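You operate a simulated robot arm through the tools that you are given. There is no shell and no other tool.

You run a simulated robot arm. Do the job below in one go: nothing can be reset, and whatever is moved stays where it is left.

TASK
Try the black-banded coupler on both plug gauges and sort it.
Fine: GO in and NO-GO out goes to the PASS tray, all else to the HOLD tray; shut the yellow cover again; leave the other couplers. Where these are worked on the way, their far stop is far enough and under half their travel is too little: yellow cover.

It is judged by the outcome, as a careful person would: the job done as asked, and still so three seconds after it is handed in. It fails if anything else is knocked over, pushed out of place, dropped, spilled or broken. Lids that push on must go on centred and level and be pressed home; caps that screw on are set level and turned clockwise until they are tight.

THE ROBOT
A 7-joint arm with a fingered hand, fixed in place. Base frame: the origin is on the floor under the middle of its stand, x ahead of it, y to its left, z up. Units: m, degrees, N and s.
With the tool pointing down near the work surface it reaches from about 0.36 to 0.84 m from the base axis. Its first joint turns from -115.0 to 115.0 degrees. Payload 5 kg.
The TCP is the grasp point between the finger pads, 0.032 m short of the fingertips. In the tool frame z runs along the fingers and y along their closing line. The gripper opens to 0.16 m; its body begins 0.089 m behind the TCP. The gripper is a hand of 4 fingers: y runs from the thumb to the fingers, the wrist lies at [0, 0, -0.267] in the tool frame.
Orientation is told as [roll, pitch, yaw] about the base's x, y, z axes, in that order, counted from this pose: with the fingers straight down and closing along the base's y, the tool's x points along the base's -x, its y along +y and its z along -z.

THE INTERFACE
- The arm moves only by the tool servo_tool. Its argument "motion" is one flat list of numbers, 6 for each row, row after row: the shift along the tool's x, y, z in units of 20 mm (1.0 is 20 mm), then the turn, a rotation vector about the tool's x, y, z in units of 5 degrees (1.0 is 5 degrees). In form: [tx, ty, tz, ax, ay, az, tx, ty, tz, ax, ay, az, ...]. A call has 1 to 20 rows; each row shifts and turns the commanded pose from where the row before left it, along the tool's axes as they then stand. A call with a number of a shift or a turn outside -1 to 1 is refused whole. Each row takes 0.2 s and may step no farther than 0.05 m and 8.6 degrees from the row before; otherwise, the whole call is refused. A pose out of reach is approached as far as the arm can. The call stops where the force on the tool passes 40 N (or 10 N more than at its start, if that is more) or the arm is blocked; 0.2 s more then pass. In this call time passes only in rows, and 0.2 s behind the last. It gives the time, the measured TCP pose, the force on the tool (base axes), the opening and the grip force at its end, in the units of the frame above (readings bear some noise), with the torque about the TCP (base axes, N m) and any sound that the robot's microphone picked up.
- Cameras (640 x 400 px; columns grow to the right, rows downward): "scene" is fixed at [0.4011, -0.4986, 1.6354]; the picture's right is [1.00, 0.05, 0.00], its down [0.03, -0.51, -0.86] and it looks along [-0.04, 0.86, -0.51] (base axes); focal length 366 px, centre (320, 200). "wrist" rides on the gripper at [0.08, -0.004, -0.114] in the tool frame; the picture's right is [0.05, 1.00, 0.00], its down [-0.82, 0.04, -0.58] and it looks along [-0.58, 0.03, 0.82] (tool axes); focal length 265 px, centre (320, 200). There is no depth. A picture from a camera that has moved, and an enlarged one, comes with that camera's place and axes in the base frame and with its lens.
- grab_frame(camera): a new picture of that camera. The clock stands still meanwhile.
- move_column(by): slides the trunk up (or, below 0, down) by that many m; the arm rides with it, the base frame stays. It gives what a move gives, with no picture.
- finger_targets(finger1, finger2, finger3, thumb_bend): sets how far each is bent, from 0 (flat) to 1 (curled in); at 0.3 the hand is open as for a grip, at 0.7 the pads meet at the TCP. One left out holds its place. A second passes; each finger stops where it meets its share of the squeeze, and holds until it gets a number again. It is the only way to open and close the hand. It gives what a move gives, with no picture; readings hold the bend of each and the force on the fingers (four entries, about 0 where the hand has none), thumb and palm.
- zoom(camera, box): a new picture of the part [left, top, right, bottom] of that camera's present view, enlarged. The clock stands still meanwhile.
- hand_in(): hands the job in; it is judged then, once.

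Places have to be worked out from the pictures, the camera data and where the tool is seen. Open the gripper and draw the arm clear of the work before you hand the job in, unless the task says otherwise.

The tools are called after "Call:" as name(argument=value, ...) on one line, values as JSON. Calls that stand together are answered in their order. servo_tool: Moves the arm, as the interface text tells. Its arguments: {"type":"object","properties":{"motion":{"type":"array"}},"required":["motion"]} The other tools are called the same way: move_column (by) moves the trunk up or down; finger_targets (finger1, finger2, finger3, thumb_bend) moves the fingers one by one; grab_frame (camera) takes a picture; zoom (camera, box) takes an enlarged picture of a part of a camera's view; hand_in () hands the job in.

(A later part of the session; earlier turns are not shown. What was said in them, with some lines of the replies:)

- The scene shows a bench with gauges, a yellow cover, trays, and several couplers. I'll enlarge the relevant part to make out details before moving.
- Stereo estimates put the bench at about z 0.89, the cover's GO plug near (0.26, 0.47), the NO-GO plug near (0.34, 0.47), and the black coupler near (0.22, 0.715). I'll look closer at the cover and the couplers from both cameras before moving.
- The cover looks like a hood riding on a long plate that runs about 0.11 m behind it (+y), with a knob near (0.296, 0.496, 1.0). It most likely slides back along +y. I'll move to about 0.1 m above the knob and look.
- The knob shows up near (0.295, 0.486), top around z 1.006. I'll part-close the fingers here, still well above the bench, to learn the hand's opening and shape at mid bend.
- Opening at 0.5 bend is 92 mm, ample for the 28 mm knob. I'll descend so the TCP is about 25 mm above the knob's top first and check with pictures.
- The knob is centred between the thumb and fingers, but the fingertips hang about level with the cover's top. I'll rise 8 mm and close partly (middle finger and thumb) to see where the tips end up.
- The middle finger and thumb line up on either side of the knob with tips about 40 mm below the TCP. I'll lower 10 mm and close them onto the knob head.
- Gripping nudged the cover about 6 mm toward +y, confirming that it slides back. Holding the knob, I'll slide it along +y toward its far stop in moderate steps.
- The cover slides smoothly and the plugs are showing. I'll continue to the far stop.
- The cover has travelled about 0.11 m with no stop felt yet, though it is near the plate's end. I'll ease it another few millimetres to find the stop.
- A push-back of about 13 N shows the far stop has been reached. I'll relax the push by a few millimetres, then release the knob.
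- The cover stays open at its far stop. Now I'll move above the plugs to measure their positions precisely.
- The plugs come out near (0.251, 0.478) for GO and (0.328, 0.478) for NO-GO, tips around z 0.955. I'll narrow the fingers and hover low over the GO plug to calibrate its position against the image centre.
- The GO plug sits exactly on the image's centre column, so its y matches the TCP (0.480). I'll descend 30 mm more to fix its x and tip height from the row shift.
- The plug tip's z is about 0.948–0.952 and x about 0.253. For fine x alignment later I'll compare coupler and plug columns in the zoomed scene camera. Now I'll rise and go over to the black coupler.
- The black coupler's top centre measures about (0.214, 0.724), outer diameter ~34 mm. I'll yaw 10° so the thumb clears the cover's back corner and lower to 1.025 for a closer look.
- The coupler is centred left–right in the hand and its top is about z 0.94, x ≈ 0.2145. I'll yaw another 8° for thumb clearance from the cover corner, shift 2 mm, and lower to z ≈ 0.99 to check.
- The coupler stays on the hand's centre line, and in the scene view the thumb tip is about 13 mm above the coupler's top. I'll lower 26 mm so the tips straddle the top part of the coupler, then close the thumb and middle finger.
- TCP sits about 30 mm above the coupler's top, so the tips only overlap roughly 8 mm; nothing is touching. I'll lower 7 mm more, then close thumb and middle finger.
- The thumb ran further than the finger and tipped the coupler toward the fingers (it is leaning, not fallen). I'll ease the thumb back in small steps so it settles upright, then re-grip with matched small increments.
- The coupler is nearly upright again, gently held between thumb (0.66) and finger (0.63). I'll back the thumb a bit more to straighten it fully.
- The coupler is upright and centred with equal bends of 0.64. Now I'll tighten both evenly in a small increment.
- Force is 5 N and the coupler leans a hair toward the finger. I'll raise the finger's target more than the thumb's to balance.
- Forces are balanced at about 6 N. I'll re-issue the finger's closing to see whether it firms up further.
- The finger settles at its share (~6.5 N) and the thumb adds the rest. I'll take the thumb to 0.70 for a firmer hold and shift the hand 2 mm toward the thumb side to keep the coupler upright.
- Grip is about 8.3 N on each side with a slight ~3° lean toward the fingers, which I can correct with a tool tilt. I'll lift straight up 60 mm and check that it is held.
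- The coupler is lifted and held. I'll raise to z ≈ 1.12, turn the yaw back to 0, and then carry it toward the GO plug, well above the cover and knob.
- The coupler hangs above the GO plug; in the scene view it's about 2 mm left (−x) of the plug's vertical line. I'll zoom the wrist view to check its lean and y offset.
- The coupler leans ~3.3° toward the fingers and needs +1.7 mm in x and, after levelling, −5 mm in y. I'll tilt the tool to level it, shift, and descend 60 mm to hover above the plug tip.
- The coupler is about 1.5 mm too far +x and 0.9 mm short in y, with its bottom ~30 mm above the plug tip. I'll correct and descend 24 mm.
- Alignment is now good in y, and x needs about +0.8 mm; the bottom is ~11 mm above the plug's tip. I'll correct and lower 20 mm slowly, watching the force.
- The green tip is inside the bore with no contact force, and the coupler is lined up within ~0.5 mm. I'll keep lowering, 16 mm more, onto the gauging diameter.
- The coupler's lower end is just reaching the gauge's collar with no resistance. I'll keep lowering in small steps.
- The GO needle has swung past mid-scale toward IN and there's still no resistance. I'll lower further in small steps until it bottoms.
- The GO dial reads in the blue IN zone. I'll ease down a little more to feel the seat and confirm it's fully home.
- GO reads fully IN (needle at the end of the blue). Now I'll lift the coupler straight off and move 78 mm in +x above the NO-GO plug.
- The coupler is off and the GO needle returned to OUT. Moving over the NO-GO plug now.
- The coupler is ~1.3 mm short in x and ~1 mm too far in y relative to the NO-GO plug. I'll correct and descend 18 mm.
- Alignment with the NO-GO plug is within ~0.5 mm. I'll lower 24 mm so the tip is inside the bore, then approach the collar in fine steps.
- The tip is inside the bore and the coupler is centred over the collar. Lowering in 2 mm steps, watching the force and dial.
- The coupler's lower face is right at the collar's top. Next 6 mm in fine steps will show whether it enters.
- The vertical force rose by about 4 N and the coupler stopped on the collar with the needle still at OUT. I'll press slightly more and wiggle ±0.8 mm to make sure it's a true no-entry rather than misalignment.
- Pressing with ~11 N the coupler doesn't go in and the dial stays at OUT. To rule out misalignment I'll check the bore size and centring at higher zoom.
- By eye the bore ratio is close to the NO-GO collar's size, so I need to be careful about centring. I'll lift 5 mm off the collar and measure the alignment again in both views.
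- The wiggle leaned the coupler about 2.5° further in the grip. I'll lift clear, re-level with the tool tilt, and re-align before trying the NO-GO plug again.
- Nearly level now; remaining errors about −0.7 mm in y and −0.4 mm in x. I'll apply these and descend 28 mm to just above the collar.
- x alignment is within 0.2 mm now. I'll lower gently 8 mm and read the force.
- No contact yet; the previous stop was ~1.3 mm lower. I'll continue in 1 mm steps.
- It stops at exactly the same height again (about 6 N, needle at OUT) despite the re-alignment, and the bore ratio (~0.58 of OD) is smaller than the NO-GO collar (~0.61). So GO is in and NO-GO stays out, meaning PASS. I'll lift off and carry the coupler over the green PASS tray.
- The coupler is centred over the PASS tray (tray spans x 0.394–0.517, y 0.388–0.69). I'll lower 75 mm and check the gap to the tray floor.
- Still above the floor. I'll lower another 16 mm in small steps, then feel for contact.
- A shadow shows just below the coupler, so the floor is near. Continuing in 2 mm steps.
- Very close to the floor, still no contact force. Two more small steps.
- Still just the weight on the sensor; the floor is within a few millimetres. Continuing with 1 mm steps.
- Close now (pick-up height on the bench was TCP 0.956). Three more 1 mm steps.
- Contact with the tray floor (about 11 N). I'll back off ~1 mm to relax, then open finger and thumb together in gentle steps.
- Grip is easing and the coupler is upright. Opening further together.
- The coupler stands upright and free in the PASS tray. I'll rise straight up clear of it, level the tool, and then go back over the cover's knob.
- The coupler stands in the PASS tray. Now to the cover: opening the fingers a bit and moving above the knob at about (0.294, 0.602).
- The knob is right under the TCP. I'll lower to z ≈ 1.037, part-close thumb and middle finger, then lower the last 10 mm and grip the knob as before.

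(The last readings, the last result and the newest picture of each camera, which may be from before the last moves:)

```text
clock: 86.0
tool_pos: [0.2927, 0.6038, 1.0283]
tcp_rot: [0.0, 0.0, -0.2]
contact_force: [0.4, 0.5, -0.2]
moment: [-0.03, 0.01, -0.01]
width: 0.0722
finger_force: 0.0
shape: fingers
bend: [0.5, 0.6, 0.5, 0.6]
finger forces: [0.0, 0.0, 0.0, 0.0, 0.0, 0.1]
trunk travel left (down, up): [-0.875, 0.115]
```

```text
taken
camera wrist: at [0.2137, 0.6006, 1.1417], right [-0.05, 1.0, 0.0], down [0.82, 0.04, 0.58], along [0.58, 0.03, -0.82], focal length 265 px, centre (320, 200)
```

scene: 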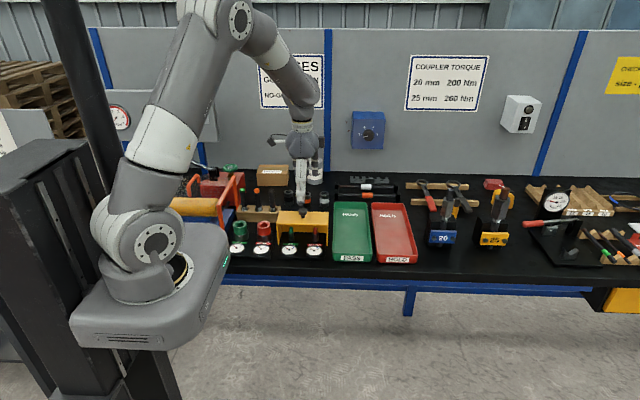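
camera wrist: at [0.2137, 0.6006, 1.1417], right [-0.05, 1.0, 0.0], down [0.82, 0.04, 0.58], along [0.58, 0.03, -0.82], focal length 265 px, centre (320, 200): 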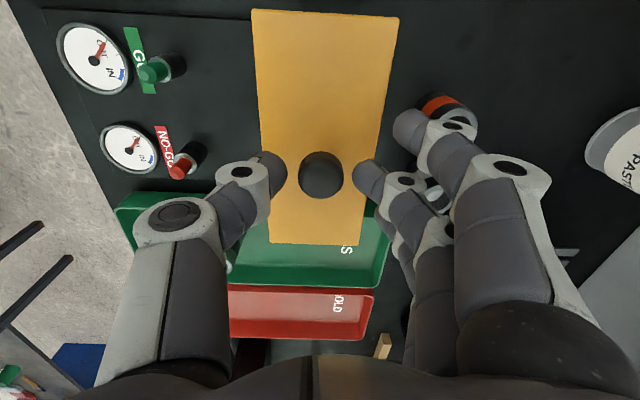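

The knob lies between the thumb and middle finger with no contact yet. Closing on it, then sliding the cover back toward −y to its shut position in moderate steps.

Call:
finger_targets(finger2=0.75, thumb_bend=0.7)

Call:
servo_tool(motion=[0, -0.3, 0, 0, 0, 0, 0, -0.4, 0, 0, 0, 0, 0, -0.4, 0, 0, 0, 0, 0, -0.4, 0, 0, 0, 0, 0, -0.4, 0, 0, 0, 0, 0, -0.4, 0, 0, 0, 0, 0, -0.4, 0, 0, 0, 0])

Call:
grab_frame(camera="wrist")

Call:
zoom(camera="scene", box=[260, 170, 380, 260])

```text
clock: 87.0
tool_pos: [0.2938, 0.6045, 1.0282]
tcp_rot: [0.0, 0.0, -0.1]
contact_force: [-2.0, -3.4, -5.9]
moment: [0.04, 0.05, -0.03]
width: 0.0638
finger_force: 7.5
shape: fingers
bend: [0.5, 0.64, 0.5, 0.67]
finger forces: [0.1, 6.2, 0.0, 0.0, 9.3, 0.1]
trunk travel left (down, up): [-0.875, 0.115]
```

```text
clock: 88.6
tool_pos: [0.2936, 0.5498, 1.0287]
tcp_rot: [-0.1, 0.0, -0.1]
contact_force: [-6.8, 0.2, -3.9]
moment: [0.08, 0.17, 0.02]
width: 0.0631
finger_force: 8.2
shape: fingers
bend: [0.5, 0.63, 0.5, 0.67]
finger forces: [0.1, 8.4, 0.1, 0.0, 8.1, 0.0]
trunk travel left (down, up): [-0.875, 0.115]
```

```text
taken
camera wrist: at [0.2139, 0.5462, 1.1417], right [-0.05, 1.0, 0.0], down [0.82, 0.04, 0.58], along [0.58, 0.03, -0.82], focal length 265 px, centre (320, 200)
```

wrist: 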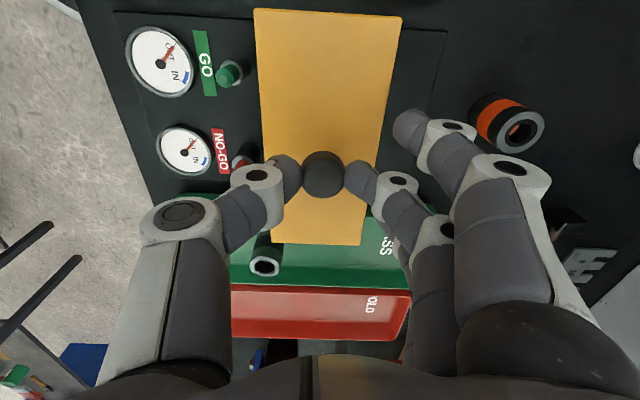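

```text
4.44 times, centred on (320, 215) of scene
camera zoom: at [0.4011, -0.4986, 1.6354], right [1.0, 0.05, 0.0], down [0.03, -0.51, -0.86], along [-0.04, 0.86, -0.51], focal length 1625 px, centre (320, 133)
```

zoom: 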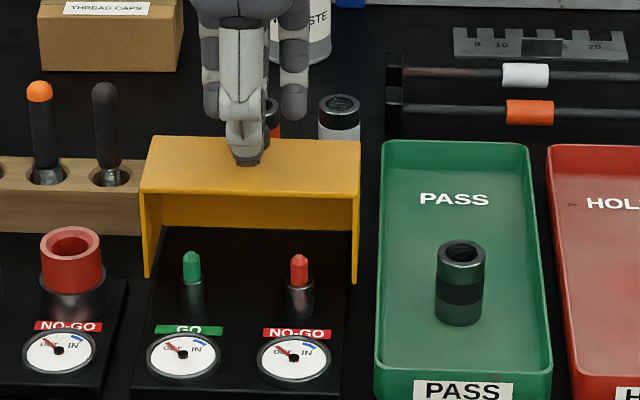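

The cover slides back smoothly. Continuing toward the closed stop, slower at the end.

Call:
servo_tool(motion=[0, -0.4, 0, 0, 0, 0, 0, -0.4, 0, 0, 0, 0, 0, -0.4, 0, 0, 0, 0, 0, -0.4, 0, 0, 0, 0, 0, -0.4, 0, 0, 0, 0, 0, -0.4, 0, 0, 0, 0, 0, -0.3, 0, 0, 0, 0, 0, -0.2, 0, 0, 0, 0, 0, -0.15, 0, 0, 0, 0])

Call:
grab_frame(camera="wrist")

Call:
zoom(camera="scene", box=[220, 170, 340, 265])

```text
clock: 90.6
tool_pos: [0.2939, 0.4889, 1.0282]
tcp_rot: [0.0, 0.0, -0.1]
contact_force: [-4.4, 1.2, -5.2]
moment: [0.07, 0.09, 0.04]
width: 0.063
finger_force: 7.8
shape: fingers
bend: [0.5, 0.63, 0.5, 0.67]
finger forces: [0.0, 8.2, 0.0, 0.0, 7.1, 0.1]
trunk travel left (down, up): [-0.875, 0.115]
```

```text
taken
camera wrist: at [0.2137, 0.4852, 1.1419], right [-0.05, 1.0, 0.0], down [0.82, 0.04, 0.58], along [0.58, 0.03, -0.82], focal length 265 px, centre (320, 200)
```

wrist: 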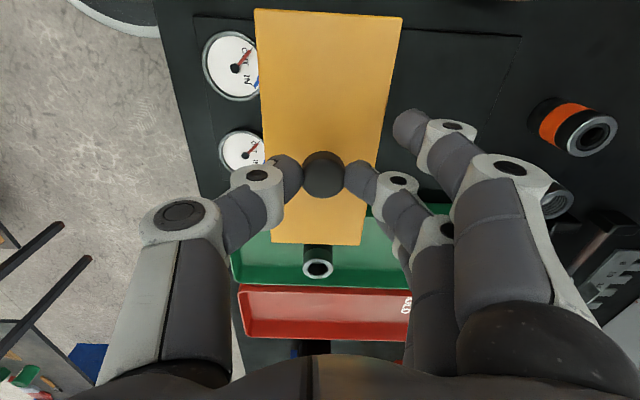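

```text
4.21 times, centred on (280, 218) of scene
camera zoom: at [0.4011, -0.4986, 1.6354], right [1.0, 0.05, 0.0], down [0.03, -0.51, -0.86], along [-0.04, 0.86, -0.51], focal length 1540 px, centre (488, 126)
```

zoom: 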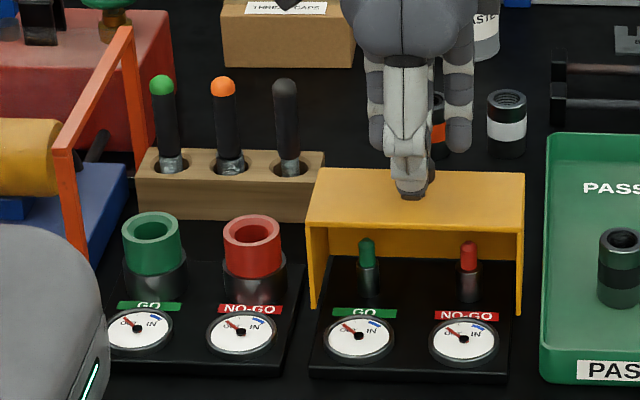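

Compared with the first picture the cover is still about 6–7 mm short of its original shut position. Easing on in 2 mm steps until the stop is felt.

Call:
servo_tool(motion=[0, -0.12, 0, 0, 0, 0, 0, -0.12, 0, 0, 0, 0, 0, -0.1, 0, 0, 0, 0, 0, -0.1, 0, 0, 0, 0])

Call:
zoom(camera="scene", box=[220, 170, 340, 265])

```text
clock: 91.6
tool_pos: [0.2935, 0.4817, 1.0288]
tcp_rot: [-0.1, 0.0, -0.1]
contact_force: [-4.0, 3.7, -2.8]
moment: [0.19, 0.13, 0.06]
width: 0.0622
finger_force: 7.4
shape: fingers
bend: [0.5, 0.63, 0.5, 0.67]
finger forces: [0.1, 10.1, 0.0, 0.0, 5.7, 0.0]
trunk travel left (down, up): [-0.875, 0.115]
```

```text
4.21 times, centred on (280, 218) of scene
camera zoom: at [0.4011, -0.4986, 1.6354], right [1.0, 0.05, 0.0], down [0.03, -0.51, -0.86], along [-0.04, 0.86, -0.51], focal length 1540 px, centre (488, 126)
```

zoom: 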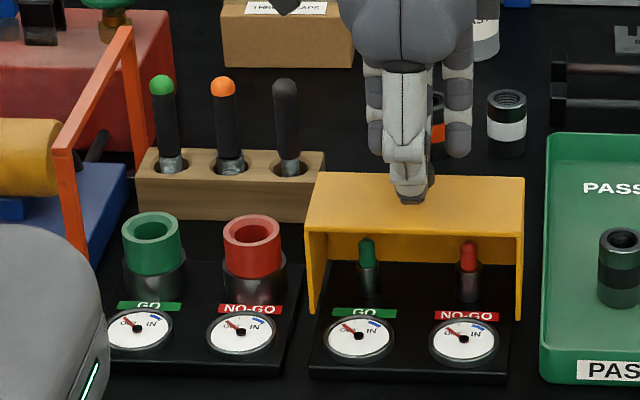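

The cover's corners now match the first picture and the push-back is rising (3.7 N). One more tiny nudge to be sure it's against the stop.

Call:
servo_tool(motion=[0, -0.08, 0, 0, 0, 0, 0, -0.06, 0, 0, 0, 0])

Call:
zoom(camera="scene", box=[270, 200, 340, 262])

```text
clock: 92.2
tool_pos: [0.2947, 0.4788, 1.0284]
tcp_rot: [0.0, 0.1, -0.1]
contact_force: [-3.5, 7.6, -1.7]
moment: [0.23, 0.1, 0.08]
width: 0.0599
finger_force: 8.5
shape: fingers
bend: [0.5, 0.62, 0.5, 0.68]
finger forces: [0.0, 11.8, 0.0, 0.0, 3.9, 0.0]
trunk travel left (down, up): [-0.875, 0.115]
```

```text
6.45 times, centred on (305, 231) of scene
camera zoom: at [0.4011, -0.4986, 1.6354], right [1.0, 0.05, 0.0], down [0.03, -0.51, -0.86], along [-0.04, 0.86, -0.51], focal length 2359 px, centre (417, 0)
```

zoom: 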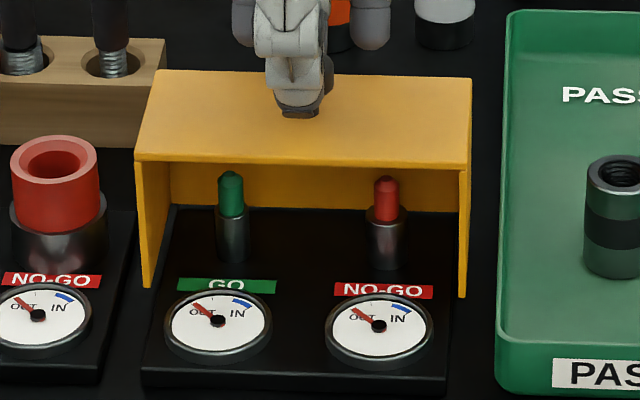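

The cover matches its original shut position and the stop is felt (7.6 N). I'll release the thumb first (so nothing pushes the cover open), then the finger.

Call:
finger_targets(thumb_bend=0.52)

Call:
finger_targets(finger2=0.5)

Call:
zoom(camera="scene", box=[270, 200, 340, 262])

Call:
grab_frame(camera="wrist")

```text
clock: 93.2
tool_pos: [0.2935, 0.4789, 1.0291]
tcp_rot: [0.0, 0.1, 0.0]
contact_force: [-4.0, 11.9, 1.6]
moment: [0.36, 0.08, 0.09]
width: 0.0866
finger_force: 6.6
shape: fingers
bend: [0.5, 0.62, 0.5, 0.52]
finger forces: [0.0, 11.7, 0.0, 0.0, 0.1, 0.1]
trunk travel left (down, up): [-0.875, 0.115]
```

```text
clock: 94.2
tool_pos: [0.2946, 0.4773, 1.0285]
tcp_rot: [0.0, 0.0, -0.1]
contact_force: [0.3, -0.6, -0.7]
moment: [0.0, -0.03, 0.01]
width: 0.0867
finger_force: 0.0
shape: fingers
bend: [0.5, 0.5, 0.5, 0.52]
finger forces: [0.0, 0.0, 0.0, 0.0, 0.0, 0.1]
trunk travel left (down, up): [-0.875, 0.115]
```

```text
6.45 times, centred on (305, 231) of scene
camera zoom: at [0.4011, -0.4986, 1.6354], right [1.0, 0.05, 0.0], down [0.03, -0.51, -0.86], along [-0.04, 0.86, -0.51], focal length 2359 px, centre (417, 0)
```

zoom: 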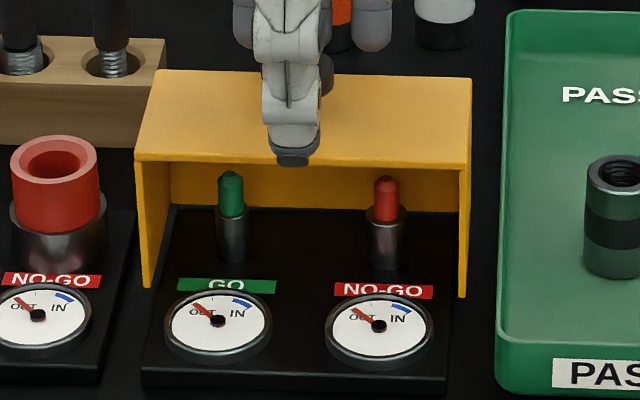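

```text
taken
camera wrist: at [0.2146, 0.4735, 1.1423], right [-0.05, 1.0, 0.0], down [0.82, 0.04, 0.58], along [0.58, 0.03, -0.82], focal length 265 px, centre (320, 200)
```

wrist: 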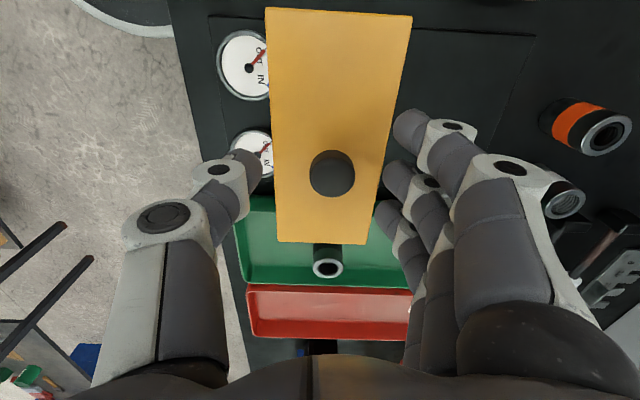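

The cover stays shut and nothing is touching it. I'll rise straight up and draw the arm back clear of the work, near its starting pose.

Call:
servo_tool(motion=[0, 0, -0.4, 0, 0, 0, 0, 0, -0.8, 0, 0, 0, 0, 0, -1, 0, 0, 0, 0, 0, -1, 0, 0, 0, 0, 0, -1, 0, 0, 0, 0, 0, -1, 0, 0, 0, 0, 0, -1, 0, 0, 0, 0, 0, -1, 0, 0, 0, 0, 0, -1, 0, 0, 0, 0, 0, -0.8, 0, 0, 0, 0.9, -0.35, 0, 0, 0, 0, 0.9, -0.35, 0, 0, 0, 0, 0.9, -0.35, 0, 0, 0, 0, 0.9, -0.35, 0, 0, 0, 0, 0.9, -0.35, 0, 0, 0, 0, 0.9, -0.35, 0, 0, 0, 0, 0.9, -0.35, 0, 0, 0, 0, 0.9, -0.35, 0, 0, 0, 0, 0.9, -0.35, 0, 0, 0, 0])

Call:
finger_targets(finger1=0.3, finger2=0.3, finger3=0.3, thumb_bend=0.3)

Call:
grab_frame(camera="scene")

Call:
zoom(camera="scene", box=[220, 160, 400, 270])

Call:
grab_frame(camera="wrist")

```text
clock: 98.2
tool_pos: [0.1318, 0.4122, 1.2064]
tcp_rot: [0.0, 0.0, 0.1]
contact_force: [0.2, -0.2, -0.6]
moment: [0.01, -0.03, -0.02]
width: 0.0869
finger_force: 0.0
shape: fingers
bend: [0.5, 0.5, 0.5, 0.52]
finger forces: [0.0, 0.0, 0.0, 0.1, 0.1, 0.1]
trunk travel left (down, up): [-0.875, 0.115]
```

```text
clock: 99.2
tool_pos: [0.1335, 0.4138, 1.2072]
tcp_rot: [0.0, 0.0, -0.2]
contact_force: [0.2, 0.7, 0.6]
moment: [0.0, 0.0, 0.05]
width: 0.1701
finger_force: 0.0
shape: fingers
bend: [0.3, 0.3, 0.3, 0.3]
finger forces: [0.1, 0.0, 0.1, 0.0, 0.0, 0.0]
trunk travel left (down, up): [-0.875, 0.115]
```

```text
taken
```

scene: 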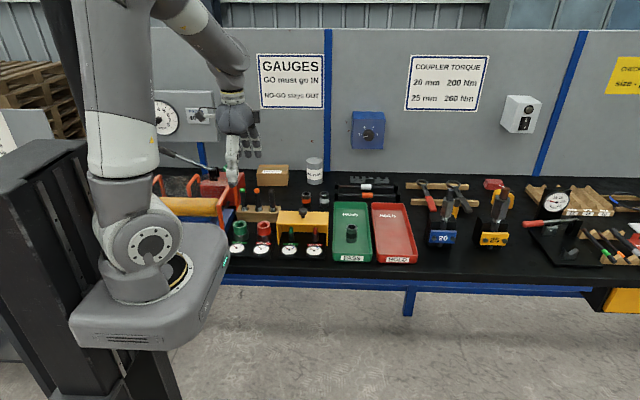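

```text
3.56 times, centred on (310, 215) of scene
camera zoom: at [0.4011, -0.4986, 1.6354], right [1.0, 0.05, 0.0], down [0.03, -0.51, -0.86], along [-0.04, 0.86, -0.51], focal length 1300 px, centre (356, 147)
```

zoom: 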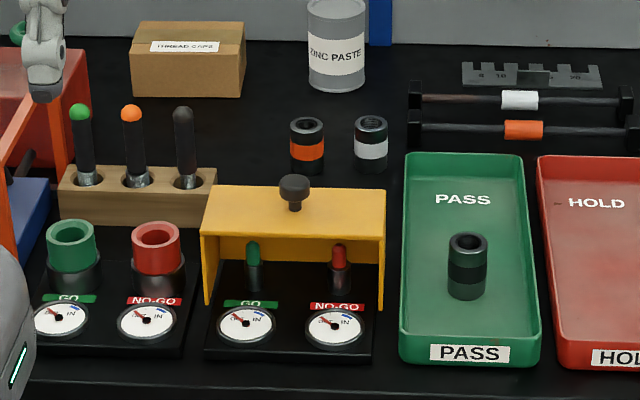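

```text
taken
camera wrist: at [0.0532, 0.4105, 1.3209], right [-0.05, 1.0, 0.0], down [0.82, 0.04, 0.58], along [0.58, 0.03, -0.82], focal length 265 px, centre (320, 200)
```

wrist: 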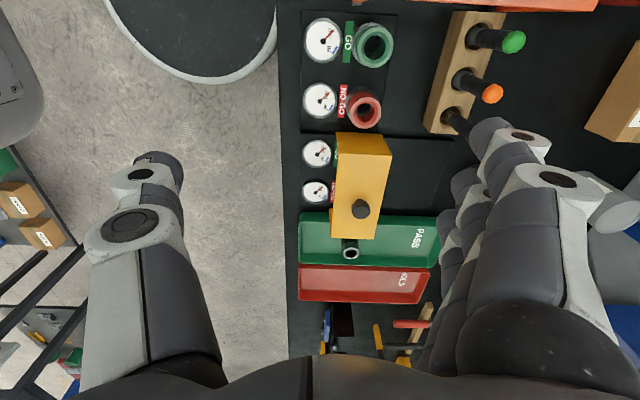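

The black-banded coupler stands in the PASS tray: GO read IN, and NO-GO stayed OUT on both tries. The yellow cover is shut where it was at the start, the orange and white couplers are untouched, and the open hand is clear of the work. Handing the job in.

Call:
hand_in()

```text
The job is handed in.
```

I tried the black-banded coupler on both plug gauges and put it in the PASS tray; the job is handed in.

- **GO plug:** the coupler slid fully on with no resistance. The dial needle went to the end of the blue IN zone.
- **NO-GO plug:** the coupler stopped at the top of the plug's wider part, and the needle stayed at OUT. I pressed with about 11 N, then levelled and re-aligned it and tried again. It stopped at the same height. In the pictures its bore also looks smaller than the NO-GO plug.
- **Yellow cover:** I slid it to its far stop for the test, then shut it again until I felt the stop. It matches its starting position in the pictures.
- **Other couplers:** the orange and white ones were not touched.

When I first gripped the black coupler it tipped in the hand, but it stayed on the bench. I set it upright before lifting it, and nothing else was hit. The coupler is now standing upright in the tray, and the hand is open and clear of the work.
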